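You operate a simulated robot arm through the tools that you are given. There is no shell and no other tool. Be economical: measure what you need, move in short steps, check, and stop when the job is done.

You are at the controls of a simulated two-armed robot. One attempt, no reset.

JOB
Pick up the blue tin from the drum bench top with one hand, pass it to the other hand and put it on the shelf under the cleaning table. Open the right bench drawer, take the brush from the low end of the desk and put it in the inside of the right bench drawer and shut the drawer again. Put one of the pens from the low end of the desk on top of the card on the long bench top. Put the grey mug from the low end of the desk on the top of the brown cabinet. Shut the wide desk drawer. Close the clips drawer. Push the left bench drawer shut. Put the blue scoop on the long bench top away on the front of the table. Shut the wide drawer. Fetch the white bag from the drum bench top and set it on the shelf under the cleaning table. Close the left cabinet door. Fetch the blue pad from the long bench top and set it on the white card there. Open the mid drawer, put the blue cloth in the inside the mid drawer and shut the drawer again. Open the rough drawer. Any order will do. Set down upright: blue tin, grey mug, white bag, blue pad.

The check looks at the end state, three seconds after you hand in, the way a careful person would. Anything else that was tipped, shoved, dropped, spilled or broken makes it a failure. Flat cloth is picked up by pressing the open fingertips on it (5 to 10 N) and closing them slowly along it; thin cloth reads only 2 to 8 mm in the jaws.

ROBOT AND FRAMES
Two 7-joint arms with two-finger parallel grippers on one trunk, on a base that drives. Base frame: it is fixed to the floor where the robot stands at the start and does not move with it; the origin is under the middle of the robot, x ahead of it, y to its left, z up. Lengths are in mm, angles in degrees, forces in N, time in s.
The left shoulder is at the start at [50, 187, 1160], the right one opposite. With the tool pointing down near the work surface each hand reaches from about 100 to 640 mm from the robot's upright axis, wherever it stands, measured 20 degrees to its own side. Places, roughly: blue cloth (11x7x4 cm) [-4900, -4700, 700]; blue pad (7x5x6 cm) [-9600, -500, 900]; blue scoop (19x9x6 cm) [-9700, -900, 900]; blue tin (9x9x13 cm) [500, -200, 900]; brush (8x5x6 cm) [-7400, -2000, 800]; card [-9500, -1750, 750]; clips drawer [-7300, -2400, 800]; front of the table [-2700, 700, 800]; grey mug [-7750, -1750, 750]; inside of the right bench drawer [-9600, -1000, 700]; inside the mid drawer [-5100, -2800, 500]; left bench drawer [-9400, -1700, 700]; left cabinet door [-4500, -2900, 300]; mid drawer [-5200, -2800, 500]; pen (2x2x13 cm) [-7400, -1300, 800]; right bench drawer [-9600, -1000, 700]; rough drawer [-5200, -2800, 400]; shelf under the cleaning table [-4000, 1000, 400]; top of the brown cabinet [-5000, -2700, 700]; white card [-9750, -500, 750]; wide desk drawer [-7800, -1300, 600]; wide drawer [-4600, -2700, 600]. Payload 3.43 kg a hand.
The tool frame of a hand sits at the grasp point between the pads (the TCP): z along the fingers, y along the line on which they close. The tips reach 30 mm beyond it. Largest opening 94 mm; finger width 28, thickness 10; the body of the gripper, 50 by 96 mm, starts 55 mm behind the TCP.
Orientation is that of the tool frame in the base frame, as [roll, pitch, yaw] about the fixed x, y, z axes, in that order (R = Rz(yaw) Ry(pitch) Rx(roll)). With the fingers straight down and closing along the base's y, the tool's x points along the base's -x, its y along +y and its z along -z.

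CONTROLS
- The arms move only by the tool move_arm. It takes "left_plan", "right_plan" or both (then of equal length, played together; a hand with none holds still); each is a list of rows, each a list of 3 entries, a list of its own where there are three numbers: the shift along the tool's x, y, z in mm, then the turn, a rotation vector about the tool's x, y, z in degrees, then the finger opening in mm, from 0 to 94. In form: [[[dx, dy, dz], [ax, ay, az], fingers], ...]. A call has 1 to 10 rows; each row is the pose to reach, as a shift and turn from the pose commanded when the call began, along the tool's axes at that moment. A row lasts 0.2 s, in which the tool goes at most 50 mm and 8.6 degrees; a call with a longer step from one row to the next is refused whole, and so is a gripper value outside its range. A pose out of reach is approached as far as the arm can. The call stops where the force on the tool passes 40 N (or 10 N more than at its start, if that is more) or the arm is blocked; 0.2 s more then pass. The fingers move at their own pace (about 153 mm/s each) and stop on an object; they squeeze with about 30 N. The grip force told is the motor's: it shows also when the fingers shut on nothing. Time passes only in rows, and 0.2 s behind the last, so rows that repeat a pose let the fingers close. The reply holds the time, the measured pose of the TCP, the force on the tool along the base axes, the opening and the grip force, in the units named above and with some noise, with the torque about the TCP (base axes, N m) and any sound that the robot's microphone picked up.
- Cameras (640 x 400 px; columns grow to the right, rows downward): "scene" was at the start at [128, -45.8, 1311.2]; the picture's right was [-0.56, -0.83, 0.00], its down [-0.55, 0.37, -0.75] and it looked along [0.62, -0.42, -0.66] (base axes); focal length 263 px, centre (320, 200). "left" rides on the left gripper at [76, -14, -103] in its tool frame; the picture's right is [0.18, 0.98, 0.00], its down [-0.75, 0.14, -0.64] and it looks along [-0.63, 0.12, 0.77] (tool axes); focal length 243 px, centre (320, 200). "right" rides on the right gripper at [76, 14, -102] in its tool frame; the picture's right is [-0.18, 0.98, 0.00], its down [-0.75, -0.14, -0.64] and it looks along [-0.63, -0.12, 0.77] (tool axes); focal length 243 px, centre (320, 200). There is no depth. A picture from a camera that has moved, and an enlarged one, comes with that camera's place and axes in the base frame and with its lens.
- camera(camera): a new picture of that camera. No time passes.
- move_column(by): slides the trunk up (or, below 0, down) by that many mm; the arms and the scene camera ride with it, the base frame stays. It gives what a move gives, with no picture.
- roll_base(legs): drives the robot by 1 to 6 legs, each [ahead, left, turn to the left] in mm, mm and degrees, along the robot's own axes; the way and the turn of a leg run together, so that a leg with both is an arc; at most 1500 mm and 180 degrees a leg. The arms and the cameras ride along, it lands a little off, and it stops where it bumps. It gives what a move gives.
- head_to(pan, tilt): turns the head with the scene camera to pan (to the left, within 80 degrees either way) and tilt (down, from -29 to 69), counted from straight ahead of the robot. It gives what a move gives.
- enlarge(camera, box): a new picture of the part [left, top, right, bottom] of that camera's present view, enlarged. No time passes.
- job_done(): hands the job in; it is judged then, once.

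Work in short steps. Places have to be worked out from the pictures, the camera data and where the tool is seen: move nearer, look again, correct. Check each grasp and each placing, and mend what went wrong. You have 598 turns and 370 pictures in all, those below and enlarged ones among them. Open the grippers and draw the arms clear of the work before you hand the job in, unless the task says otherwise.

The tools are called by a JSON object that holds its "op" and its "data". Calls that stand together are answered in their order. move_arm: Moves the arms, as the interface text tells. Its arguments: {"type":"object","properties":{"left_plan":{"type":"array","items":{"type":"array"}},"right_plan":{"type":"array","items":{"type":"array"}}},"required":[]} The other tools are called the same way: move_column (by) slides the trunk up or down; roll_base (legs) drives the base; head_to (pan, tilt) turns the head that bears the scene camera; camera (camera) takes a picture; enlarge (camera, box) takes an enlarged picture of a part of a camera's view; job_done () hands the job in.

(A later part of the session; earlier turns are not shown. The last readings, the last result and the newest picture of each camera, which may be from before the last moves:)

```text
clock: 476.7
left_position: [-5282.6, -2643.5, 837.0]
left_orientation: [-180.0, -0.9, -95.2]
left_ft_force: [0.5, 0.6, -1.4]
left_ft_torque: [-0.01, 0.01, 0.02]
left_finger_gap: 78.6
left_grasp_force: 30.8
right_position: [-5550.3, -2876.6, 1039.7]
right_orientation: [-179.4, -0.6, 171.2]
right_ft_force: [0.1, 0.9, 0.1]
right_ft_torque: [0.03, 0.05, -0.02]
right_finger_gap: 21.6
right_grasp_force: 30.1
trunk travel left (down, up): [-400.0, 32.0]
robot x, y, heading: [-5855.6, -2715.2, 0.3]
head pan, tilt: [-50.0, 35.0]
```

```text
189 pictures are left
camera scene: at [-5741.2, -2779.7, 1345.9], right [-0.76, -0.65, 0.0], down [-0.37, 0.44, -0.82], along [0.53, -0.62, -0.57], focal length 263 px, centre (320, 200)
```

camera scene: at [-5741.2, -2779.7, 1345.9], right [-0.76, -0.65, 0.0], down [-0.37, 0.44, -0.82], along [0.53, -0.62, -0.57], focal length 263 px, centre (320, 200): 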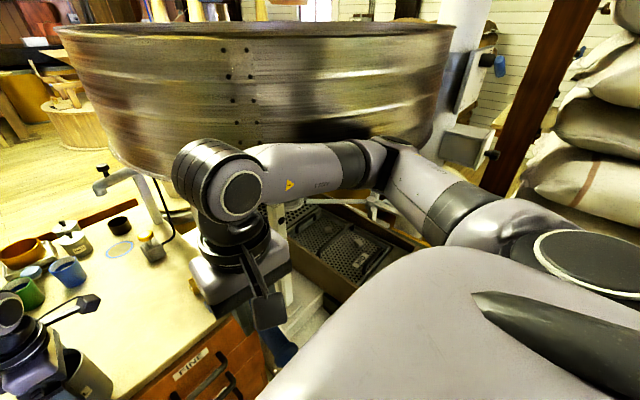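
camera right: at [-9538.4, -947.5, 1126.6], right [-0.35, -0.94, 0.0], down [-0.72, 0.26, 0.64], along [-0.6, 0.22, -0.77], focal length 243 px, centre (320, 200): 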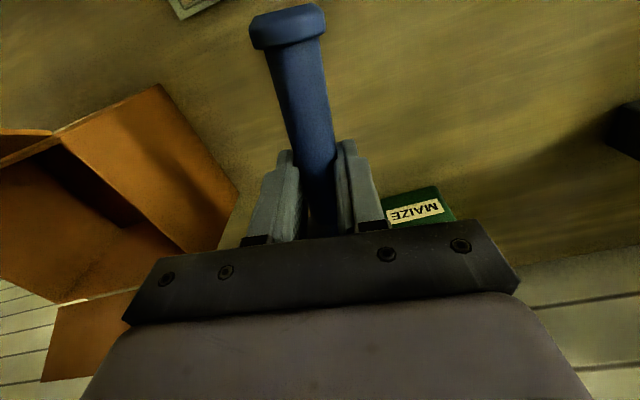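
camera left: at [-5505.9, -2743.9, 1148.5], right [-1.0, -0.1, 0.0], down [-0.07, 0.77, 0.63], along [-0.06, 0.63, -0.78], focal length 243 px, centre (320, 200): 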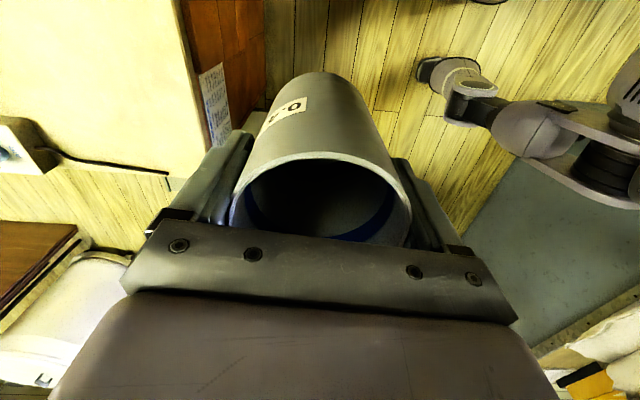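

The mug briefly touched the top at TCP z≈811, so the surface is found. To reach deeper I raise the hand, lower the trunk 130 mm, and then extend.

{"op": "move_arm", "data": {"left_plan": [[[0, 0, -45], [0, 0, 0], 60], [[0, 0, -90], [0, 0, 0], 60], [[0, 0, -135], [0, 0, 0], 60]]}}

{"op": "move_column", "data": {"by": -130}}

{"op": "move_arm", "data": {"left_plan": [[[0, -30, 0], [0, 0, 0], 60], [[0, -60, 0], [0, 0, 0], 60], [[0, -80, 0], [0, 0, 0], 60]]}}

{"op": "head_to", "data": {"pan": 5, "tilt": 40}}

{"op": "camera", "data": {"camera": "scene"}}

```text
clock: 477.5
left_position: [-5284.3, -2641.5, 972.7]
left_orientation: [180.0, -0.8, -95.3]
left_ft_force: [-0.3, 0.3, -1.1]
left_ft_torque: [-0.01, 0.01, -0.01]
left_finger_gap: 78.7
left_grasp_force: 29.3
right_position: [-5551.8, -2876.1, 1039.5]
right_orientation: [-179.4, -0.5, 171.3]
right_ft_force: [-0.6, -0.2, -1.8]
right_ft_torque: [0.0, 0.03, 0.0]
right_finger_gap: 21.8
right_grasp_force: 29.7
trunk travel left (down, up): [-400.0, 32.0]
robot x, y, heading: [-5856.5, -2712.1, 0.4]
head pan, tilt: [-50.0, 35.0]
```

```text
clock: 479.0
left_position: [-5284.6, -2642.1, 843.7]
left_orientation: [-179.9, -0.9, -95.3]
left_ft_force: [-0.8, 0.4, -1.7]
left_ft_torque: [-0.04, 0.02, -0.03]
left_finger_gap: 78.7
left_grasp_force: 30.1
right_position: [-5551.1, -2874.9, 910.3]
right_orientation: [-179.3, -0.6, 171.3]
right_ft_force: [0.1, 0.7, -0.1]
right_ft_torque: [0.0, 0.05, 0.01]
right_finger_gap: 22.1
right_grasp_force: 30.6
trunk travel left (down, up): [-270.0, 162.0]
robot x, y, heading: [-5858.9, -2709.4, 0.1]
head pan, tilt: [-50.0, 35.0]
```

```text
clock: 479.8
left_position: [-5248.4, -2644.6, 846.1]
left_orientation: [-179.9, -1.0, -95.2]
left_ft_force: [-0.2, 0.1, -1.4]
left_ft_torque: [0.0, 0.0, 0.03]
left_finger_gap: 78.9
left_grasp_force: 30.2
left hand out of reach, approached as far as the arm can: row 2, 3
right_position: [-5550.6, -2876.2, 909.9]
right_orientation: [-179.5, -0.6, 171.3]
right_ft_force: [-0.7, 0.3, -1.5]
right_ft_torque: [0.02, 0.05, -0.03]
right_finger_gap: 21.8
right_grasp_force: 30.3
trunk travel left (down, up): [-270.0, 162.0]
robot x, y, heading: [-5858.0, -2712.3, 0.1]
head pan, tilt: [-50.0, 35.0]
```

```text
clock: 481.1
left_position: [-5249.3, -2643.4, 845.1]
left_orientation: [-179.9, -0.8, -95.2]
left_ft_force: [0.1, -0.3, -2.1]
left_ft_torque: [-0.02, 0.03, -0.03]
left_finger_gap: 78.8
left_grasp_force: 30.5
right_position: [-5551.2, -2876.8, 909.2]
right_orientation: [-179.3, -0.7, 171.3]
right_ft_force: [0.4, -0.2, -0.4]
right_ft_torque: [0.03, 0.01, 0.02]
right_finger_gap: 21.9
right_grasp_force: 30.2
trunk travel left (down, up): [-270.0, 162.0]
robot x, y, heading: [-5855.5, -2715.0, 0.1]
head pan, tilt: [5.0, 40.0]
```

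```text
188 pictures are left
camera scene: at [-5713.4, -2704.9, 1208.3], right [0.09, -1.0, 0.0], down [-0.64, -0.06, -0.77], along [0.76, 0.07, -0.64], focal length 263 px, centre (320, 200)
```

scene: 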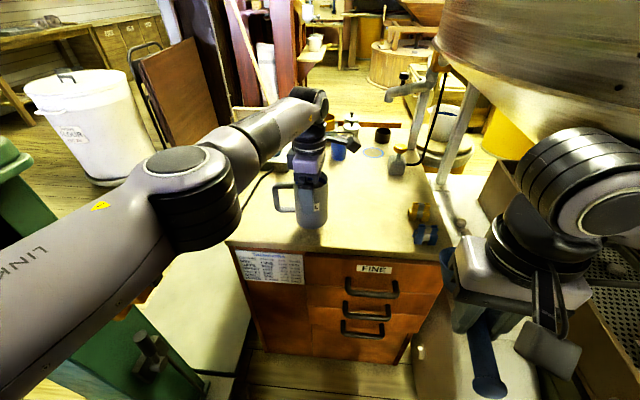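

I roll 20 mm further, which is still clear, then lower the mug onto the top.

{"op": "roll_base", "data": {"legs": [[20, 0, 0]]}}

{"op": "move_arm", "data": {"left_plan": [[[0, 0, 12], [0, 0, 0], 60], [[0, 0, 22], [0, 0, 0], 60], [[0, 0, 28], [0, 0, 0], 60], [[0, 0, 32], [0, 0, 0], 60], [[0, 0, 36], [0, 0, 0], 60], [[0, 0, 40], [0, 0, 0], 60]]}}

```text
clock: 481.9
left_position: [-5228.6, -2644.4, 846.1]
left_orientation: [-179.9, -0.9, -95.2]
left_ft_force: [0.4, -1.5, -1.9]
left_ft_torque: [-0.02, 0.01, 0.01]
left_finger_gap: 79.0
left_grasp_force: 29.8
right_position: [-5531.6, -2875.1, 909.8]
right_orientation: [-179.5, -0.7, 171.2]
right_ft_force: [-0.4, 1.3, -1.5]
right_ft_torque: [0.01, 0.05, -0.01]
right_finger_gap: 21.9
right_grasp_force: 30.1
trunk travel left (down, up): [-270.0, 162.0]
robot x, y, heading: [-5835.1, -2713.7, 0.2]
head pan, tilt: [5.0, 40.0]
```

```text
clock: 483.3
left_position: [-5231.9, -2645.6, 809.4]
left_orientation: [-179.5, -1.0, -95.2]
left_ft_force: [-0.1, -0.2, 17.1]
left_ft_torque: [0.09, 0.61, -0.03]
left_finger_gap: 79.1
left_grasp_force: 30.3
left hand out of reach, approached as far as the arm can: row 6
right_position: [-5531.6, -2876.3, 911.3]
right_orientation: [-179.5, -0.5, 171.4]
right_ft_force: [-0.2, -0.1, -0.3]
right_ft_torque: [0.02, 0.03, 0.02]
right_finger_gap: 21.9
right_grasp_force: 29.8
trunk travel left (down, up): [-270.0, 162.0]
robot x, y, heading: [-5833.3, -2710.2, -0.0]
head pan, tilt: [5.0, 40.0]
```

Contact at about 17 N. I ease off, open and rise straight up.

{"op": "move_arm", "data": {"left_plan": [[[0, 0, -3], [0, 0, 0], 60], [[0, 0, -3], [0, 0, 0], 92], [[0, 0, -3], [0, 0, 0], 92], [[0, 0, -20], [0, 0, 0], 92], [[0, 0, -50], [0, 0, 0], 92], [[0, 0, -90], [0, 0, 0], 92], [[0, 0, -130], [0, 0, 0], 92]]}}

{"op": "camera", "data": {"camera": "scene"}}

{"op": "camera", "data": {"camera": "left"}}

```text
clock: 484.9
left_position: [-5231.8, -2642.4, 936.3]
left_orientation: [-179.9, -0.9, -95.2]
left_ft_force: [-0.2, 0.1, 0.4]
left_ft_torque: [0.0, 0.02, -0.02]
left_finger_gap: 92.0
left_grasp_force: 0.2
right_position: [-5532.0, -2876.5, 909.8]
right_orientation: [-179.5, -0.7, 171.3]
right_ft_force: [0.4, -0.3, -0.7]
right_ft_torque: [0.03, -0.02, 0.0]
right_finger_gap: 21.8
right_grasp_force: 29.4
trunk travel left (down, up): [-270.0, 162.0]
robot x, y, heading: [-5838.9, -2715.8, 0.2]
head pan, tilt: [5.0, 40.0]
```

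```text
187 pictures are left
camera scene: at [-5694.0, -2705.1, 1208.4], right [0.09, -1.0, 0.0], down [-0.64, -0.06, -0.77], along [0.76, 0.07, -0.64], focal length 263 px, centre (320, 200)
```

scene: 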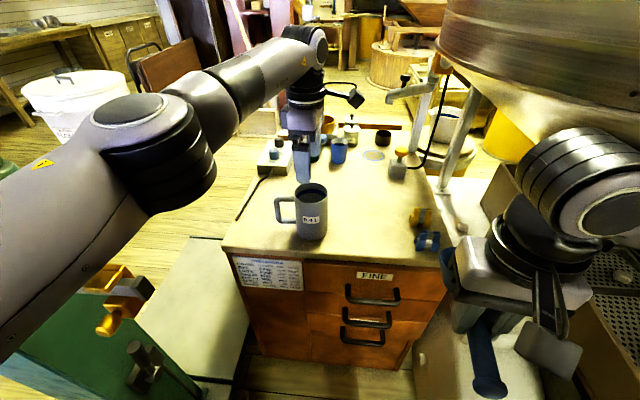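

```text
186 pictures are left
camera left: at [-5225.6, -2716.0, 1040.4], right [-1.0, -0.09, 0.0], down [-0.07, 0.77, 0.63], along [-0.06, 0.63, -0.78], focal length 243 px, centre (320, 200)
```

left: 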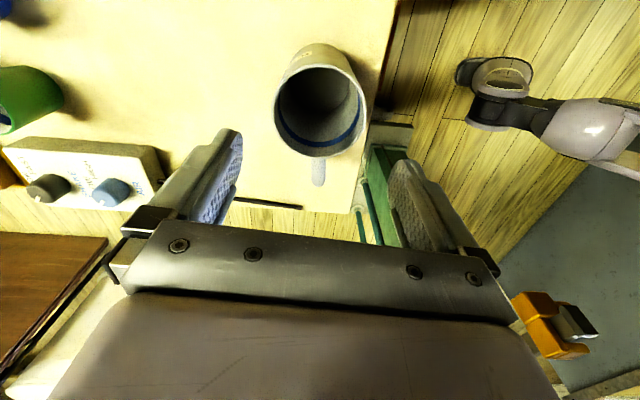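

The mug stands upright on the cabinet. Next the mid drawer: I back off, and tip the left hand forward with its jaws closing vertically for the handle.

{"op": "roll_base", "data": {"legs": [[-190, 0, 0]]}}

{"op": "move_arm", "data": {"left_plan": [[[8, 11, 0], [8, 0, 0], 70], [[17, 21, 0], [16, 0, 0], 70], [[25, 32, 0], [24, 0, 0], 70], [[33, 43, 0], [32, 0, 0], 70], [[41, 53, 0], [40, 0, 0], 70], [[50, 64, 0], [48, 0, 0], 70], [[58, 75, 0], [56, 0, 0], 70], [[66, 85, 0], [64, 0, 0], 70], [[75, 96, 0], [72, 0, 0], 70], [[83, 107, 0], [80, 0, 0], 70]]}}

{"op": "camera", "data": {"camera": "left"}}

{"op": "camera", "data": {"camera": "scene"}}

```text
clock: 486.4
left_position: [-5420.6, -2642.4, 935.8]
left_orientation: [-179.9, -0.9, -95.5]
left_ft_force: [0.3, 0.0, 0.4]
left_ft_torque: [0.0, 0.0, 0.0]
left_finger_gap: 92.0
left_grasp_force: 0.1
right_position: [-5720.0, -2877.7, 910.3]
right_orientation: [-179.5, -0.7, 171.2]
right_ft_force: [0.0, -0.2, -1.1]
right_ft_torque: [0.02, -0.01, -0.01]
right_finger_gap: 21.7
right_grasp_force: 30.2
trunk travel left (down, up): [-270.0, 162.0]
robot x, y, heading: [-6026.0, -2714.4, 0.1]
head pan, tilt: [5.0, 40.0]
```

```text
clock: 488.6
left_position: [-5534.9, -2715.3, 936.1]
left_orientation: [-99.8, -0.9, -95.4]
left_ft_force: [0.3, 1.0, -0.3]
left_ft_torque: [0.03, -0.03, -0.02]
left_finger_gap: 69.9
left_grasp_force: 0.0
right_position: [-5719.2, -2876.8, 909.3]
right_orientation: [-179.5, -0.6, 171.2]
right_ft_force: [-0.6, -1.0, -0.8]
right_ft_torque: [0.01, 0.01, 0.04]
right_finger_gap: 21.7
right_grasp_force: 30.0
trunk travel left (down, up): [-270.0, 162.0]
robot x, y, heading: [-6026.5, -2711.2, -0.1]
head pan, tilt: [5.0, 40.0]
```

```text
185 pictures are left
camera left: at [-5640.8, -2781.3, 969.3], right [-0.18, -0.18, -0.97], down [-0.58, 0.81, -0.04], along [0.79, 0.55, -0.26], focal length 243 px, centre (320, 200)
```

left: 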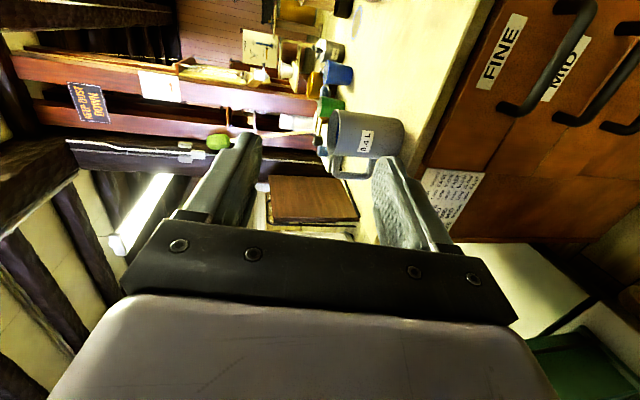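

```text
184 pictures are left
camera scene: at [-5881.9, -2705.9, 1208.3], right [0.09, -1.0, 0.0], down [-0.64, -0.06, -0.77], along [0.76, 0.07, -0.64], focal length 263 px, centre (320, 200)
```

scene: 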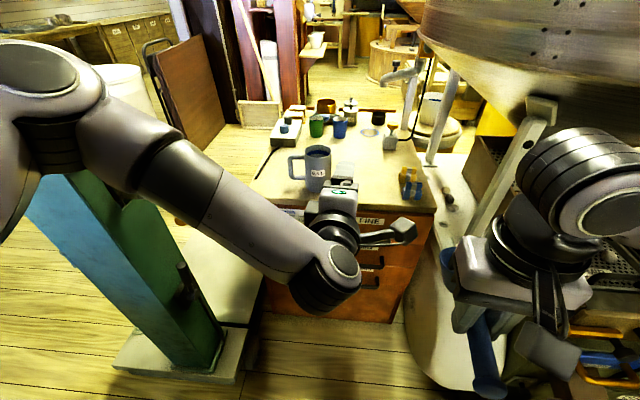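

The hand points forward with vertical jaws. I lower the trunk toward the mid handle (z≈500) and look again.

{"op": "move_column", "data": {"by": -268}}

{"op": "move_arm", "data": {"left_plan": [[[18, 30, 5], [0, 0, 0], 60], [[36, 60, 10], [0, 0, 0], 60], [[54, 90, 15], [0, 0, 0], 60], [[72, 120, 20], [0, 0, 0], 60]]}}

{"op": "camera", "data": {"camera": "left"}}

{"op": "camera", "data": {"camera": "scene"}}

```text
clock: 491.4
left_position: [-5535.0, -2715.7, 669.1]
left_orientation: [-99.9, -0.8, -95.4]
left_ft_force: [0.6, 0.3, -0.1]
left_ft_torque: [0.03, 0.01, -0.04]
left_finger_gap: 69.9
left_grasp_force: 0.0
right_position: [-5720.4, -2877.4, 641.7]
right_orientation: [-179.5, -0.6, 171.2]
right_ft_force: [-0.3, 0.2, -1.0]
right_ft_torque: [0.0, 0.01, 0.03]
right_finger_gap: 21.8
right_grasp_force: 29.7
trunk travel left (down, up): [-2.0, 430.0]
robot x, y, heading: [-6022.4, -2711.7, 0.1]
head pan, tilt: [5.0, 40.0]
```

```text
clock: 492.4
left_position: [-5543.8, -2788.7, 546.8]
left_orientation: [-99.9, -0.9, -95.4]
left_ft_force: [0.1, -0.8, -0.7]
left_ft_torque: [0.0, 0.02, -0.02]
left_finger_gap: 60.0
left_grasp_force: 0.0
right_position: [-5719.7, -2876.5, 641.9]
right_orientation: [-179.4, -0.7, 171.3]
right_ft_force: [0.8, -0.9, -1.1]
right_ft_torque: [-0.01, 0.03, -0.02]
right_finger_gap: 21.8
right_grasp_force: 29.8
trunk travel left (down, up): [-2.0, 430.0]
robot x, y, heading: [-6027.4, -2714.1, 0.0]
head pan, tilt: [5.0, 40.0]
```

```text
183 pictures are left
camera left: at [-5648.2, -2854.8, 580.7], right [-0.19, -0.18, -0.97], down [-0.58, 0.81, -0.04], along [0.79, 0.55, -0.26], focal length 243 px, centre (320, 200)
```

left: 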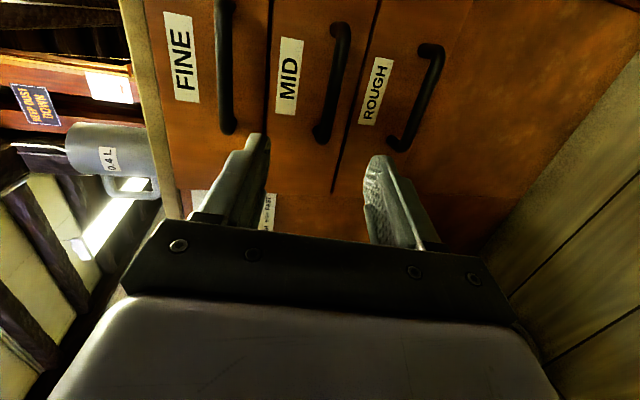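

```text
182 pictures are left
camera scene: at [-5881.9, -2705.6, 940.4], right [0.09, -1.0, 0.0], down [-0.64, -0.06, -0.77], along [0.76, 0.07, -0.64], focal length 263 px, centre (320, 200)
```

scene: 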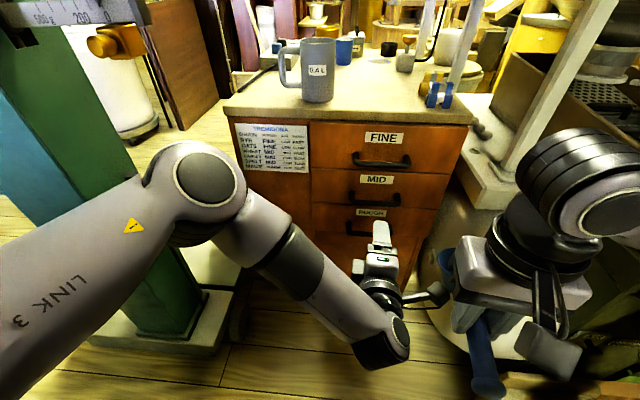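

Handles located: MID [-5341, -2803, 495], ROUGH z≈378. I roll 110 mm ahead and align the jaws on the MID bar.

{"op": "roll_base", "data": {"legs": [[110, 0, 0]]}}

{"op": "move_arm", "data": {"left_plan": [[[-3, 8, 15], [0, 0, 0], 60], [[-6, 16, 30], [0, 0, 0], 60], [[-6, 16, 50], [0, 0, 0], 60]]}}

{"op": "camera", "data": {"camera": "left"}}

```text
clock: 493.5
left_position: [-5433.9, -2789.5, 547.5]
left_orientation: [-99.9, -0.9, -95.3]
left_ft_force: [-0.2, -0.3, -0.9]
left_ft_torque: [0.01, -0.03, -0.01]
left_finger_gap: 60.0
left_grasp_force: 0.0
right_position: [-5613.6, -2876.4, 642.7]
right_orientation: [-179.4, -0.6, 171.1]
right_ft_force: [-1.1, 0.9, -0.5]
right_ft_torque: [0.01, 0.05, -0.01]
right_finger_gap: 21.8
right_grasp_force: 29.8
trunk travel left (down, up): [-2.0, 430.0]
robot x, y, heading: [-5917.9, -2712.3, -0.0]
head pan, tilt: [5.0, 40.0]
```

```text
clock: 494.3
left_position: [-5387.4, -2787.4, 522.7]
left_orientation: [-99.9, -0.8, -95.5]
left_ft_force: [0.3, 0.2, 0.7]
left_ft_torque: [-0.02, 0.03, 0.0]
left_finger_gap: 60.1
left_grasp_force: 0.1
right_position: [-5612.1, -2877.7, 642.1]
right_orientation: [-179.6, -0.6, 171.0]
right_ft_force: [-0.2, -0.8, -1.5]
right_ft_torque: [0.06, 0.04, 0.0]
right_finger_gap: 21.8
right_grasp_force: 29.6
trunk travel left (down, up): [-2.0, 430.0]
robot x, y, heading: [-5916.6, -2714.2, 0.5]
head pan, tilt: [5.0, 40.0]
```

```text
181 pictures are left
camera left: at [-5493.8, -2852.9, 556.6], right [-0.19, -0.18, -0.97], down [-0.58, 0.81, -0.04], along [0.79, 0.55, -0.26], focal length 243 px, centre (320, 200)
```

left: 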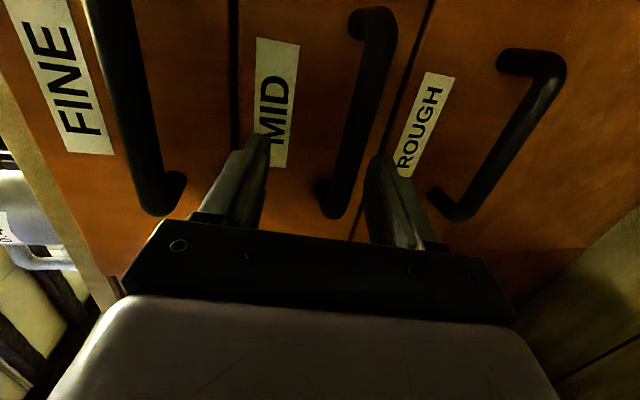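

The bar is about 20 mm lower than the jaw axis. I lower, advance to it and close.

{"op": "move_arm", "data": {"left_plan": [[[0, 11, 0], [0, 0, 0], 60], [[0, 20, 3], [0, 0, 0], 60], [[0, 20, 15], [0, 0, 0], 60], [[0, 20, 27], [0, 0, 0], 60]]}}

{"op": "camera", "data": {"camera": "left"}}

```text
clock: 495.3
left_position: [-5361.2, -2786.3, 499.9]
left_orientation: [-99.8, -0.8, -95.0]
left_ft_force: [0.0, 0.1, 0.1]
left_ft_torque: [0.0, 0.01, 0.01]
left_finger_gap: 60.2
left_grasp_force: 0.0
right_position: [-5612.4, -2877.0, 641.5]
right_orientation: [-179.5, -0.6, 171.0]
right_ft_force: [-0.7, 0.1, -1.8]
right_ft_torque: [0.0, 0.03, 0.01]
right_finger_gap: 21.8
right_grasp_force: 29.5
trunk travel left (down, up): [-2.0, 430.0]
robot x, y, heading: [-5916.3, -2713.9, -0.3]
head pan, tilt: [5.0, 40.0]
```

```text
180 pictures are left
camera left: at [-5466.5, -2853.0, 533.9], right [-0.18, -0.18, -0.97], down [-0.59, 0.81, -0.04], along [0.79, 0.56, -0.26], focal length 243 px, centre (320, 200)
```

left: 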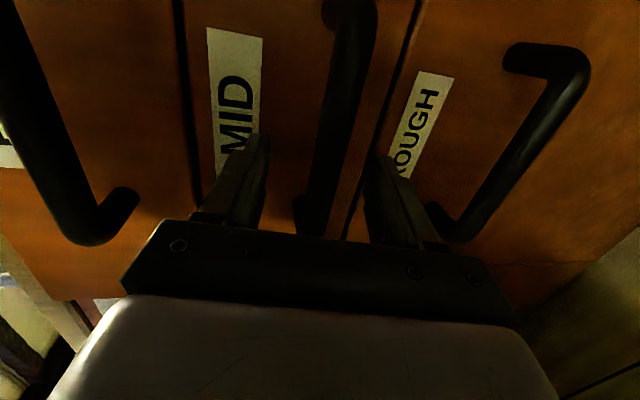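

Centred. I advance 9 mm more and close on the bar.

{"op": "move_arm", "data": {"left_plan": [[[0, 0, 9], [0, 0, 0], 60], [[0, 0, 9], [0, 0, 0], 30], [[0, 0, 9], [0, 0, 0], 5], [[0, 0, 9], [0, 0, 0], 5]]}}

```text
clock: 495.8
left_position: [-5351.3, -2784.0, 501.4]
left_orientation: [-99.3, -0.9, -94.6]
left_ft_force: [-4.4, 0.6, 0.2]
left_ft_torque: [0.01, -0.09, 0.06]
left_finger_gap: 30.0
left_grasp_force: 0.2
right_position: [-5612.7, -2877.1, 641.2]
right_orientation: [-179.5, -0.6, 171.1]
right_ft_force: [0.5, 0.9, -0.7]
right_ft_torque: [0.0, 0.01, 0.04]
right_finger_gap: 21.4
right_grasp_force: 30.1
trunk travel left (down, up): [-2.0, 430.0]
robot x, y, heading: [-5919.8, -2715.9, 0.1]
head pan, tilt: [5.0, 40.0]
stopped in row 2 (left hand): the force on the tool passed its limit (the readings are from after the stop); the commanded pose is now the measured one
```

Tips just touched the face. I back 4 mm and close.

{"op": "move_arm", "data": {"left_plan": [[[0, 0, -4], [0, 0, 0], 20], [[0, 0, -4], [0, 0, 0], 5], [[0, 0, -4], [0, 0, 0], 5], [[0, 0, -4], [0, 0, 0], 5]]}}

```text
clock: 496.8
left_position: [-5355.6, -2783.1, 496.9]
left_orientation: [-99.6, -0.6, -94.6]
left_ft_force: [-1.5, 1.9, -20.3]
left_ft_torque: [-0.08, -0.15, -0.62]
left_finger_gap: 19.9
left_grasp_force: 44.9
right_position: [-5612.2, -2877.7, 641.2]
right_orientation: [-179.5, -0.7, 171.2]
right_ft_force: [-0.2, -0.4, -0.1]
right_ft_torque: [0.02, 0.02, 0.01]
right_finger_gap: 21.8
right_grasp_force: 30.2
trunk travel left (down, up): [-2.0, 430.0]
robot x, y, heading: [-5914.9, -2712.4, 0.0]
head pan, tilt: [5.0, 40.0]
```

Gripped (19.9 mm). I pull the mid drawer open by rolling back 220 mm.

{"op": "roll_base", "data": {"legs": [[-220, 0, 0]]}}

{"op": "move_arm", "data": {"left_plan": [[[0, 0, 0], [0, 0, 0], 60], [[0, 0, 0], [0, 0, 0], 60], [[0, 0, -40], [0, 0, 0], 60], [[0, 0, -85], [0, 0, 0], 60]]}}

{"op": "camera", "data": {"camera": "scene"}}

```text
clock: 498.5
left_position: [-5575.6, -2782.7, 497.6]
left_orientation: [-99.7, -0.9, -94.5]
left_ft_force: [0.9, 1.2, -27.4]
left_ft_torque: [0.01, -0.04, -0.07]
left_finger_gap: 20.3
left_grasp_force: 45.4
right_position: [-5830.1, -2877.1, 640.9]
right_orientation: [-179.4, -0.8, 171.2]
right_ft_force: [-0.3, 0.1, 0.3]
right_ft_torque: [0.03, 0.0, 0.0]
right_finger_gap: 21.7
right_grasp_force: 29.9
trunk travel left (down, up): [-2.0, 430.0]
robot x, y, heading: [-6136.4, -2710.9, 0.3]
head pan, tilt: [5.0, 40.0]
```

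```text
clock: 499.5
left_position: [-5659.5, -2775.3, 511.4]
left_orientation: [-99.5, -0.8, -94.4]
left_ft_force: [0.6, -0.5, 0.3]
left_ft_torque: [0.01, 0.0, 0.01]
left_finger_gap: 59.8
left_grasp_force: 0.1
right_position: [-5830.1, -2877.0, 641.9]
right_orientation: [-179.5, -0.6, 171.2]
right_ft_force: [-0.1, -0.7, -1.2]
right_ft_torque: [0.01, 0.05, -0.02]
right_finger_gap: 21.8
right_grasp_force: 30.5
trunk travel left (down, up): [-2.0, 430.0]
robot x, y, heading: [-6134.6, -2716.0, 0.0]
head pan, tilt: [5.0, 40.0]
```

```text
179 pictures are left
camera scene: at [-5993.1, -2705.7, 940.3], right [0.09, -1.0, 0.0], down [-0.64, -0.06, -0.77], along [0.76, 0.07, -0.64], focal length 263 px, centre (320, 200)
```

scene: 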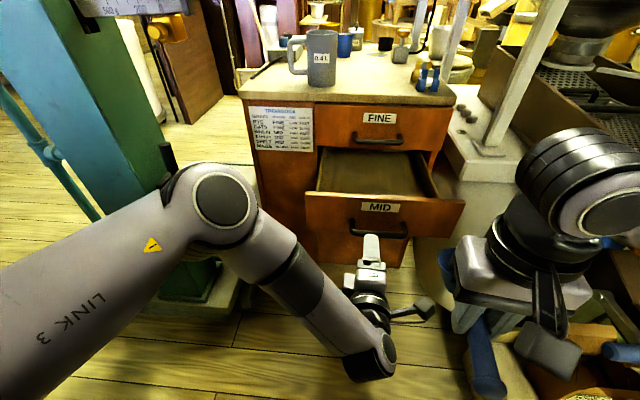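

The mid drawer is open about 200 mm. Now the cloth: I raise the trunk, back out and look toward the south side where it should be.

{"op": "move_column", "data": {"by": 400}}

{"op": "roll_base", "data": {"legs": [[-160, 0, 0], [0, -240, 0], [-250, 0, 0]]}}

{"op": "head_to", "data": {"pan": -50, "tilt": 15}}

{"op": "camera", "data": {"camera": "scene"}}

```text
clock: 503.3
left_position: [-5657.9, -2774.7, 912.1]
left_orientation: [-99.6, -0.8, -94.5]
left_ft_force: [0.2, 0.0, 0.4]
left_ft_torque: [0.03, -0.02, 0.03]
left_finger_gap: 60.0
left_grasp_force: 0.2
right_position: [-5831.3, -2878.2, 1041.9]
right_orientation: [-179.5, -0.6, 171.1]
right_ft_force: [0.1, 0.1, -0.1]
right_ft_torque: [0.01, 0.05, 0.01]
right_finger_gap: 21.6
right_grasp_force: 30.4
trunk travel left (down, up): [-402.0, 30.0]
robot x, y, heading: [-6140.2, -2712.0, 0.0]
head pan, tilt: [5.0, 40.0]
```

```text
clock: 507.5
left_position: [-6068.8, -3014.7, 912.5]
left_orientation: [-99.6, -0.8, -94.5]
left_ft_force: [-1.0, -0.1, 0.7]
left_ft_torque: [-0.01, 0.04, 0.03]
left_finger_gap: 60.2
left_grasp_force: 0.1
right_position: [-6240.4, -3116.4, 1042.3]
right_orientation: [-179.5, -0.7, 171.2]
right_ft_force: [-0.5, 0.8, -0.9]
right_ft_torque: [0.0, 0.01, -0.01]
right_finger_gap: 21.8
right_grasp_force: 30.0
trunk travel left (down, up): [-402.0, 30.0]
robot x, y, heading: [-6543.8, -2951.8, -0.0]
head pan, tilt: [5.0, 40.0]
```

```text
clock: 508.8
left_position: [-6067.2, -3014.5, 912.1]
left_orientation: [-99.6, -0.8, -94.5]
left_ft_force: [-0.5, -0.4, 0.7]
left_ft_torque: [-0.02, 0.0, 0.0]
left_finger_gap: 60.1
left_grasp_force: 0.1
right_position: [-6239.7, -3116.5, 1040.8]
right_orientation: [-179.5, -0.7, 171.2]
right_ft_force: [-0.1, -0.2, -0.5]
right_ft_torque: [0.04, 0.08, 0.05]
right_finger_gap: 21.8
right_grasp_force: 29.7
trunk travel left (down, up): [-402.0, 30.0]
robot x, y, heading: [-6546.2, -2953.1, 0.2]
head pan, tilt: [-50.0, 15.0]
```

```text
178 pictures are left
camera scene: at [-6425.8, -3023.5, 1379.9], right [-0.76, -0.65, 0.0], down [-0.17, 0.2, -0.97], along [0.62, -0.74, -0.26], focal length 263 px, centre (320, 200)
```

scene: 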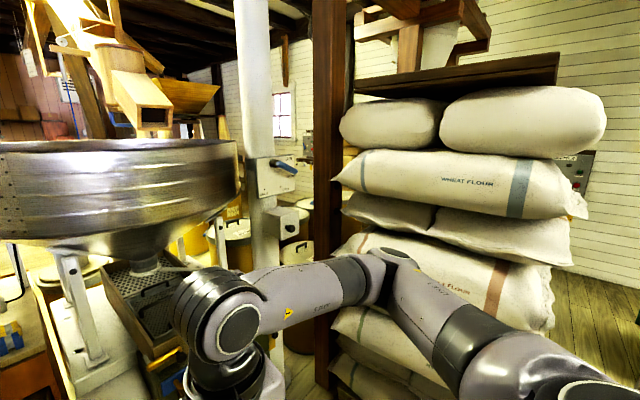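

The sacks and sifter block this side, and the cloth must be reached from the other (east) side. I fold the left hand down again and drive north between desk and scale.

{"op": "move_arm", "data": {"left_plan": [[[-10, 10, 0], [-8, 0, 0], 94], [[-20, 0, -20], [-16, 0, 0], 94], [[-30, -10, -40], [-24, 0, 0], 94], [[-40, -30, -60], [-32, 0, 0], 94], [[-60, -50, -80], [-40, 0, 0], 94], [[-80, -70, -95], [-48, 0, 0], 94], [[-100, -85, -110], [-56, 0, 0], 94], [[-125, -100, -120], [-64, 0, 0], 94], [[-150, -115, -125], [-72, 0, 0], 94], [[-180, -130, -130], [-80, 0, 0], 94]]}}

{"op": "roll_base", "data": {"legs": [[250, 0, 0], [0, 1380, 0]]}}

{"op": "head_to", "data": {"pan": 0, "tilt": 35}}

{"op": "camera", "data": {"camera": "scene"}}

```text
clock: 511.0
left_position: [-6157.8, -2822.9, 1058.8]
left_orientation: [-179.8, -0.9, -94.5]
left_ft_force: [0.8, -0.1, -0.6]
left_ft_torque: [0.0, 0.03, 0.0]
left_finger_gap: 93.9
left_grasp_force: 0.0
right_position: [-6239.0, -3115.3, 1042.6]
right_orientation: [-179.3, -0.7, 171.2]
right_ft_force: [-1.1, 0.1, -1.6]
right_ft_torque: [0.04, 0.04, -0.01]
right_finger_gap: 21.6
right_grasp_force: 29.8
trunk travel left (down, up): [-402.0, 30.0]
robot x, y, heading: [-6544.0, -2955.4, 0.1]
head pan, tilt: [-50.0, 15.0]
```

```text
clock: 515.8
left_position: [-5897.3, -2371.8, 1057.8]
left_orientation: [-179.6, -0.8, -93.6]
left_ft_force: [0.0, -0.3, -1.2]
left_ft_torque: [0.01, -0.02, -0.03]
left_finger_gap: 93.9
left_grasp_force: 0.2
right_position: [-5973.9, -2665.0, 1042.2]
right_orientation: [-179.5, -0.8, 172.0]
right_ft_force: [-0.1, 0.0, -0.4]
right_ft_torque: [0.01, 0.02, -0.02]
right_finger_gap: 21.6
right_grasp_force: 30.3
trunk travel left (down, up): [-402.0, 30.0]
robot x, y, heading: [-6282.5, -2506.1, 0.8]
head pan, tilt: [-50.0, 15.0]
stopped in leg 2: the robot was blocked; the commanded pose is now the measured one
```

```text
clock: 516.9
left_position: [-5897.3, -2372.0, 1059.3]
left_orientation: [-179.6, -0.8, -93.7]
left_ft_force: [0.0, -0.2, 0.4]
left_ft_torque: [-0.03, 0.01, 0.0]
left_finger_gap: 94.3
left_grasp_force: 0.1
right_position: [-5972.9, -2665.3, 1041.5]
right_orientation: [-179.3, -0.7, 172.0]
right_ft_force: [-0.6, 0.1, -1.1]
right_ft_torque: [0.0, 0.08, -0.02]
right_finger_gap: 21.7
right_grasp_force: 30.5
trunk travel left (down, up): [-402.0, 30.0]
robot x, y, heading: [-6276.8, -2508.4, 1.1]
head pan, tilt: [0.0, 35.0]
```

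```text
177 pictures are left
camera scene: at [-6135.0, -2503.1, 1347.9], right [0.02, -1.0, 0.0], down [-0.57, -0.01, -0.82], along [0.82, 0.01, -0.57], focal length 263 px, centre (320, 200)
```

scene: 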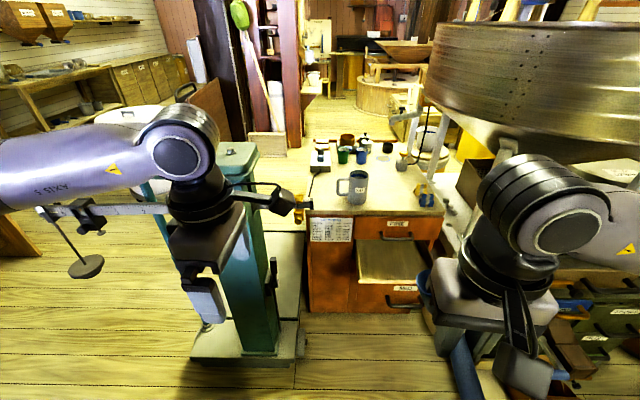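

Blocked again, so I look to the left rear to see what is there.

{"op": "head_to", "data": {"pan": 80, "tilt": 45}}

{"op": "camera", "data": {"camera": "scene"}}

```text
clock: 518.5
left_position: [-5895.9, -2372.3, 1058.1]
left_orientation: [-179.6, -0.8, -93.6]
left_ft_force: [-0.3, 0.0, -0.1]
left_ft_torque: [0.01, -0.02, -0.01]
left_finger_gap: 94.0
left_grasp_force: 0.1
right_position: [-5974.8, -2665.8, 1042.3]
right_orientation: [-179.4, -0.7, 172.1]
right_ft_force: [-0.3, 0.2, 0.3]
right_ft_torque: [-0.02, 0.05, -0.01]
right_finger_gap: 21.6
right_grasp_force: 29.5
trunk travel left (down, up): [-402.0, 30.0]
robot x, y, heading: [-6280.3, -2506.9, 0.9]
head pan, tilt: [80.0, 45.0]
```

```text
176 pictures are left
camera scene: at [-6210.2, -2424.2, 1333.1], right [0.99, -0.16, 0.0], down [-0.11, -0.7, -0.71], along [0.11, 0.7, -0.71], focal length 263 px, centre (320, 200)
```

scene: 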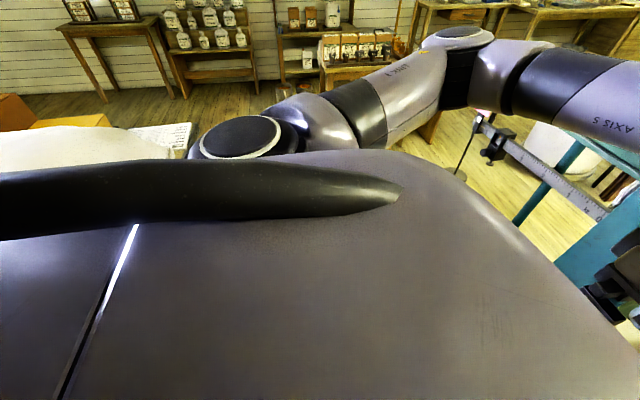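

The desk's edge is just behind the base's left rear. I go 150 mm ahead and continue left along the gap.

{"op": "roll_base", "data": {"legs": [[0, -20, 0], [160, 0, -1], [0, 960, 0]]}}

{"op": "head_to", "data": {"pan": -10, "tilt": 35}}

{"op": "camera", "data": {"camera": "scene"}}

```text
clock: 524.9
left_position: [-5733.6, -1426.8, 1058.8]
left_orientation: [-179.6, -0.7, -94.7]
left_ft_force: [1.2, 0.2, 0.5]
left_ft_torque: [0.01, 0.0, 0.03]
left_finger_gap: 93.8
left_grasp_force: 0.1
right_position: [-5815.8, -1716.8, 1040.9]
right_orientation: [-179.4, -0.8, 171.0]
right_ft_force: [1.1, -0.3, -0.3]
right_ft_torque: [0.01, 0.02, 0.0]
right_finger_gap: 21.8
right_grasp_force: 29.9
trunk travel left (down, up): [-402.0, 30.0]
robot x, y, heading: [-6119.1, -1553.2, 0.0]
head pan, tilt: [80.0, 45.0]
```

```text
clock: 526.6
left_position: [-5732.4, -1427.0, 1058.6]
left_orientation: [-179.7, -0.8, -94.7]
left_ft_force: [-0.3, -0.7, -0.9]
left_ft_torque: [0.0, 0.01, 0.02]
left_finger_gap: 93.8
left_grasp_force: 0.1
right_position: [-5815.5, -1717.7, 1043.0]
right_orientation: [-179.4, -0.7, 171.0]
right_ft_force: [0.3, 0.3, -1.6]
right_ft_torque: [0.02, 0.05, -0.01]
right_finger_gap: 21.9
right_grasp_force: 30.2
trunk travel left (down, up): [-402.0, 30.0]
robot x, y, heading: [-6121.2, -1553.3, -0.1]
head pan, tilt: [-10.0, 35.0]
```

```text
175 pictures are left
camera scene: at [-5975.0, -1568.7, 1347.9], right [-0.17, -0.98, 0.0], down [-0.56, 0.1, -0.82], along [0.81, -0.14, -0.57], focal length 263 px, centre (320, 200)
```

scene: 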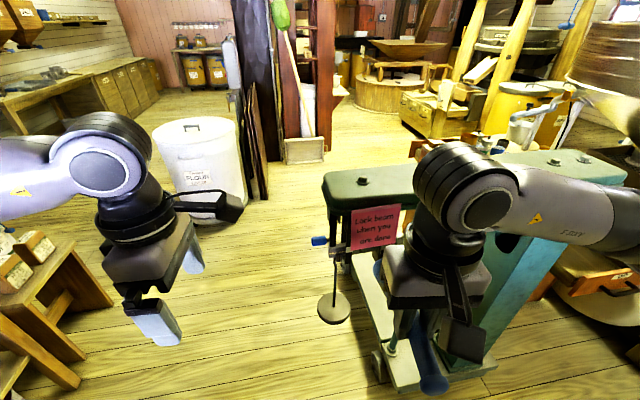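

I take a lane north of the scale, then slip between barrel and scale platform toward the cabinet's east side.

{"op": "roll_base", "data": {"legs": [[0, 450, 0], [1120, 0, 0], [0, -437, 0]]}}

{"op": "head_to", "data": {"pan": 0, "tilt": 45}}

{"op": "camera", "data": {"camera": "scene"}}

```text
clock: 536.9
left_position: [-4611.2, -1405.8, 1057.6]
left_orientation: [-179.6, -0.9, -94.3]
left_ft_force: [-0.3, 0.1, -0.4]
left_ft_torque: [0.02, 0.0, 0.0]
left_finger_gap: 94.2
left_grasp_force: 0.0
right_position: [-4690.7, -1698.3, 1042.7]
right_orientation: [-179.5, -0.6, 171.3]
right_ft_force: [0.1, 0.4, -0.8]
right_ft_torque: [-0.02, 0.01, 0.01]
right_finger_gap: 21.9
right_grasp_force: 30.2
trunk travel left (down, up): [-402.0, 30.0]
robot x, y, heading: [-4995.1, -1535.6, 0.4]
head pan, tilt: [-10.0, 35.0]
```

```text
clock: 537.6
left_position: [-4612.4, -1404.4, 1058.3]
left_orientation: [-179.6, -0.9, -94.3]
left_ft_force: [-0.6, -0.2, -0.3]
left_ft_torque: [-0.03, -0.02, -0.05]
left_finger_gap: 94.1
left_grasp_force: 0.0
right_position: [-4690.5, -1696.8, 1042.2]
right_orientation: [-179.5, -0.7, 171.3]
right_ft_force: [0.4, -0.4, -0.3]
right_ft_torque: [0.01, 0.03, 0.01]
right_finger_gap: 21.7
right_grasp_force: 30.4
trunk travel left (down, up): [-402.0, 30.0]
robot x, y, heading: [-4994.8, -1537.8, 0.1]
head pan, tilt: [0.0, 45.0]
```

```text
174 pictures are left
camera scene: at [-4857.1, -1533.5, 1333.1], right [0.0, -1.0, 0.0], down [-0.71, 0.0, -0.71], along [0.71, 0.0, -0.71], focal length 263 px, centre (320, 200)
```

scene: 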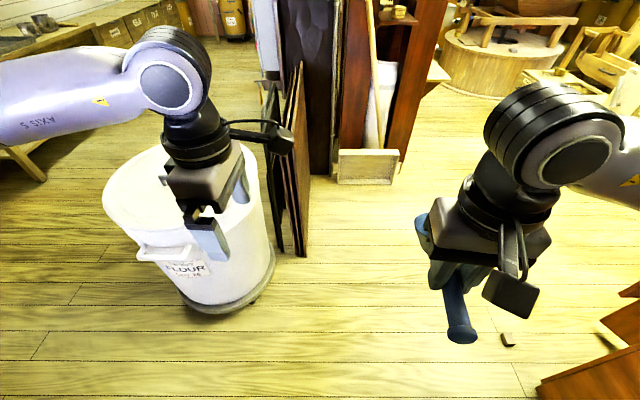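

The lane is tight between barrel and scale: I take y≈-1572 to x≈-4510, then go right into the open floor.

{"op": "roll_base", "data": {"legs": [[0, -36, 0], [485, 0, 0], [0, -620, 0]]}}

{"op": "camera", "data": {"camera": "scene"}}

```text
clock: 543.0
left_position: [-4105.6, -1774.6, 1057.5]
left_orientation: [-179.7, -0.9, -95.7]
left_ft_force: [0.5, 0.4, 0.9]
left_ft_torque: [-0.01, 0.0, -0.01]
left_finger_gap: 93.7
left_grasp_force: 0.1
right_position: [-4192.1, -2064.4, 1042.1]
right_orientation: [-179.4, -0.7, 170.0]
right_ft_force: [-0.6, 0.5, -0.6]
right_ft_torque: [0.0, 0.02, 0.01]
right_finger_gap: 21.8
right_grasp_force: 30.0
trunk travel left (down, up): [-402.0, 30.0]
robot x, y, heading: [-4493.9, -1897.5, -1.0]
head pan, tilt: [0.0, 45.0]
stopped in leg 3: the robot was blocked; the commanded pose is now the measured one
```

```text
173 pictures are left
camera scene: at [-4354.5, -1897.0, 1333.1], right [-0.02, -1.0, 0.0], down [-0.71, 0.01, -0.71], along [0.71, -0.01, -0.71], focal length 263 px, centre (320, 200)
```

scene: 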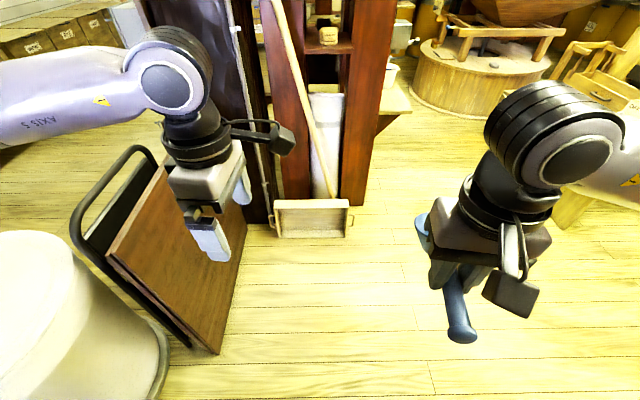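

Blocked again at the right side. I look there.

{"op": "head_to", "data": {"pan": -70, "tilt": 50}}

{"op": "camera", "data": {"camera": "scene"}}

```text
clock: 544.4
left_position: [-4105.8, -1775.7, 1058.8]
left_orientation: [-179.6, -0.9, -95.7]
left_ft_force: [1.2, -0.9, 0.1]
left_ft_torque: [-0.01, -0.01, 0.0]
left_finger_gap: 94.1
left_grasp_force: 0.0
right_position: [-4191.4, -2066.1, 1041.7]
right_orientation: [-179.4, -0.7, 170.0]
right_ft_force: [0.3, 0.3, -1.1]
right_ft_torque: [0.01, 0.07, 0.02]
right_finger_gap: 21.9
right_grasp_force: 30.5
trunk travel left (down, up): [-402.0, 30.0]
robot x, y, heading: [-4490.9, -1897.3, -1.0]
head pan, tilt: [-70.0, 50.0]
```

```text
172 pictures are left
camera scene: at [-4410.7, -1969.1, 1326.2], right [-0.95, -0.33, 0.0], down [-0.25, 0.72, -0.64], along [0.21, -0.61, -0.77], focal length 263 px, centre (320, 200)
```

scene: 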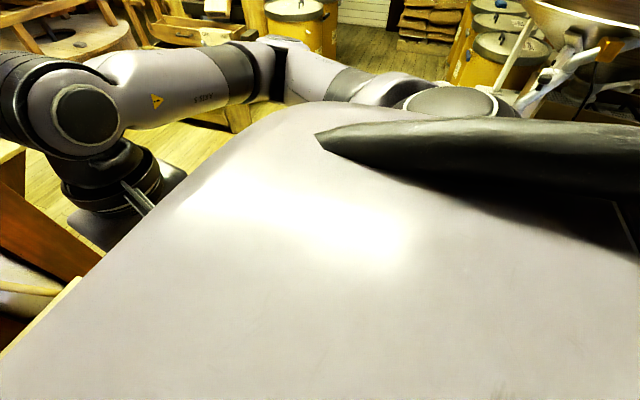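

I ease off, go 170 mm further ahead, and continue right.

{"op": "roll_base", "data": {"legs": [[0, 20, 0], [190, 0, 1], [0, -500, 0]]}}

{"op": "head_to", "data": {"pan": -75, "tilt": 25}}

{"op": "camera", "data": {"camera": "scene"}}

```text
clock: 548.8
left_position: [-3911.3, -2232.7, 1059.1]
left_orientation: [-179.5, -0.7, -95.0]
left_ft_force: [0.6, -0.1, -1.0]
left_ft_torque: [0.0, 0.0, -0.03]
left_finger_gap: 94.0
left_grasp_force: 0.0
right_position: [-3994.9, -2523.3, 1041.6]
right_orientation: [-179.6, -0.7, 170.4]
right_ft_force: [-0.4, 0.3, -0.2]
right_ft_torque: [0.02, 0.02, 0.02]
right_finger_gap: 22.1
right_grasp_force: 30.4
trunk travel left (down, up): [-402.0, 30.0]
robot x, y, heading: [-4300.7, -2358.2, -0.3]
head pan, tilt: [-70.0, 50.0]
stopped in leg 3: the robot was blocked; the commanded pose is now the measured one
```

```text
clock: 549.7
left_position: [-3910.1, -2231.1, 1058.6]
left_orientation: [-179.6, -0.7, -95.2]
left_ft_force: [0.1, 0.3, 0.6]
left_ft_torque: [-0.02, 0.01, 0.01]
left_finger_gap: 94.1
left_grasp_force: 0.0
right_position: [-3993.7, -2523.1, 1041.7]
right_orientation: [-179.5, -0.7, 170.5]
right_ft_force: [-0.1, 0.2, -0.3]
right_ft_torque: [0.06, 0.02, 0.04]
right_finger_gap: 21.6
right_grasp_force: 29.7
trunk travel left (down, up): [-402.0, 30.0]
robot x, y, heading: [-4299.9, -2358.0, -0.5]
head pan, tilt: [-75.0, 25.0]
```

```text
171 pictures are left
camera scene: at [-4216.8, -2445.8, 1363.6], right [-0.97, -0.25, 0.0], down [-0.11, 0.41, -0.91], along [0.23, -0.88, -0.42], focal length 263 px, centre (320, 200)
```

scene: 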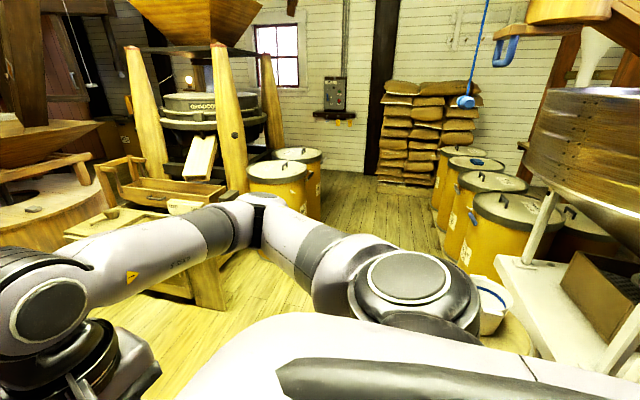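

The blue cloth lies on a drum lid further south near [-4950, -4850]. I'm up against the open cabinet door, so I move away east, turn to face the cabinet (heading 180) and look.

{"op": "roll_base", "data": {"legs": [[0, 25, 0], [380, 0, 0], [0, 0, 180], [0, 430, 0]]}}

{"op": "head_to", "data": {"pan": 0, "tilt": 35}}

{"op": "camera", "data": {"camera": "scene"}}

```text
clock: 562.1
left_position: [-4316.7, -2885.7, 1057.8]
left_orientation: [-179.6, -0.8, 84.3]
left_ft_force: [0.3, 0.2, 0.2]
left_ft_torque: [-0.03, -0.03, 0.01]
left_finger_gap: 94.1
left_grasp_force: 0.0
right_position: [-4229.9, -2595.6, 1041.6]
right_orientation: [-179.3, -0.7, -10.1]
right_ft_force: [-0.7, -0.2, -0.7]
right_ft_torque: [0.0, -0.07, 0.0]
right_finger_gap: 21.9
right_grasp_force: 30.4
trunk travel left (down, up): [-402.0, 30.0]
robot x, y, heading: [-3931.3, -2762.6, 179.0]
head pan, tilt: [-75.0, 25.0]
```

```text
clock: 563.6
left_position: [-4317.2, -2885.2, 1058.6]
left_orientation: [-179.5, -0.9, 84.3]
left_ft_force: [-0.3, -0.3, -0.9]
left_ft_torque: [-0.01, 0.0, -0.04]
left_finger_gap: 94.1
left_grasp_force: 0.1
right_position: [-4229.4, -2594.7, 1043.2]
right_orientation: [-179.5, -0.7, -10.0]
right_ft_force: [0.3, 1.1, -0.4]
right_ft_torque: [-0.03, -0.01, 0.01]
right_finger_gap: 22.0
right_grasp_force: 30.0
trunk travel left (down, up): [-402.0, 30.0]
robot x, y, heading: [-3928.7, -2762.1, 178.6]
head pan, tilt: [0.0, 35.0]
```

```text
170 pictures are left
camera scene: at [-4074.4, -2761.2, 1347.9], right [0.02, 1.0, 0.0], down [0.57, -0.01, -0.82], along [-0.82, 0.02, -0.57], focal length 263 px, centre (320, 200)
```

scene: 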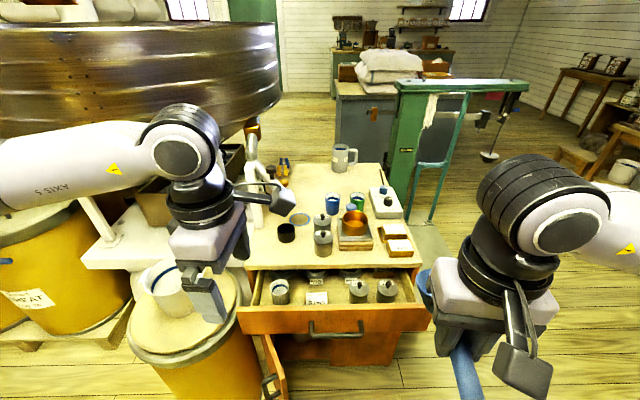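

The wide drawer (with canisters in it) is out about 115 mm and the left door is open. I tip the left hand forward as a fist and lower the trunk to drawer height.

{"op": "move_arm", "data": {"left_plan": [[[5, -9, 0], [8, 0, 0], 60], [[10, -18, 0], [16, 0, 0], 30], [[15, -27, 0], [24, 0, 0], 0], [[20, -36, 0], [32, 0, 0], 0], [[25, -45, 0], [40, 0, 0], 0], [[30, -54, 0], [48, 0, 0], 0], [[35, -63, 0], [56, 0, 0], 0], [[40, -72, 0], [64, 0, 0], 0], [[45, -81, 0], [72, 0, 0], 0], [[50, -90, 0], [80, 0, 0], 0]]}}

{"op": "move_column", "data": {"by": -395}}

{"op": "camera", "data": {"camera": "scene"}}

{"op": "camera", "data": {"camera": "left"}}

```text
clock: 565.8
left_position: [-4401.4, -2826.6, 1061.0]
left_orientation: [-99.4, -0.7, 84.3]
left_ft_force: [0.1, 0.7, -0.7]
left_ft_torque: [0.01, 0.02, 0.01]
left_finger_gap: 0.0
left_grasp_force: 30.7
right_position: [-4228.9, -2595.4, 1041.3]
right_orientation: [-179.5, -0.7, -10.0]
right_ft_force: [0.1, 0.4, -0.3]
right_ft_torque: [0.01, -0.06, 0.01]
right_finger_gap: 21.6
right_grasp_force: 30.2
trunk travel left (down, up): [-402.0, 30.0]
robot x, y, heading: [-3924.4, -2764.1, 179.1]
head pan, tilt: [0.0, 35.0]
```

```text
clock: 569.5
left_position: [-4401.3, -2827.8, 663.6]
left_orientation: [-99.6, -0.7, 84.3]
left_ft_force: [0.0, 0.1, -0.3]
left_ft_torque: [0.01, 0.06, -0.02]
left_finger_gap: 0.1
left_grasp_force: 29.9
right_position: [-4229.4, -2595.3, 646.4]
right_orientation: [-179.5, -0.7, -10.1]
right_ft_force: [0.2, 0.1, -1.6]
right_ft_torque: [0.05, -0.04, -0.01]
right_finger_gap: 21.8
right_grasp_force: 30.3
trunk travel left (down, up): [-7.0, 425.0]
robot x, y, heading: [-3926.2, -2765.1, 178.8]
head pan, tilt: [0.0, 35.0]
```

```text
169 pictures are left
camera scene: at [-4074.4, -2761.3, 952.9], right [0.02, 1.0, 0.0], down [0.57, -0.01, -0.82], along [-0.82, 0.02, -0.57], focal length 263 px, centre (320, 200)
```

scene: 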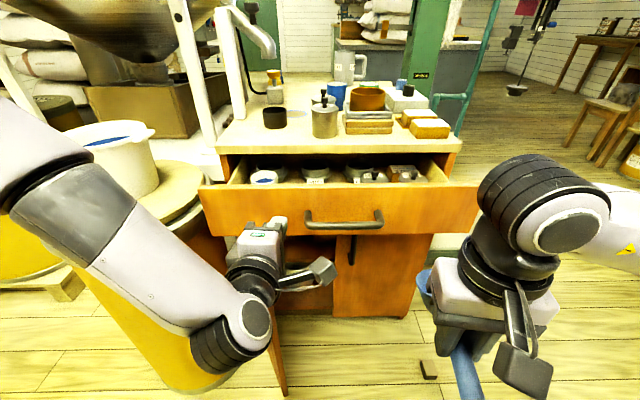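

```text
168 pictures are left
camera left: at [-4295.9, -2760.7, 698.0], right [0.18, 0.18, -0.97], down [0.58, -0.81, -0.04], along [-0.79, -0.55, -0.25], focal length 243 px, centre (320, 200)
```

left: 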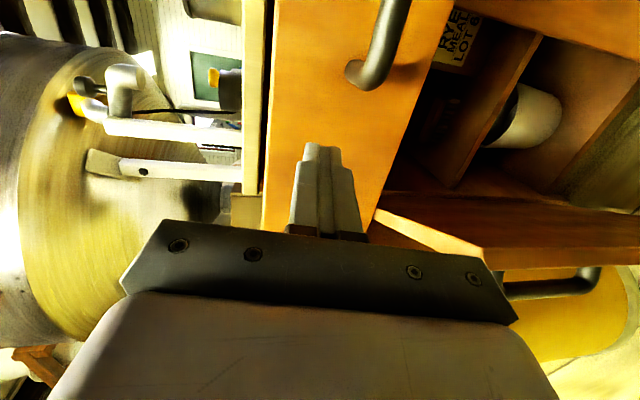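

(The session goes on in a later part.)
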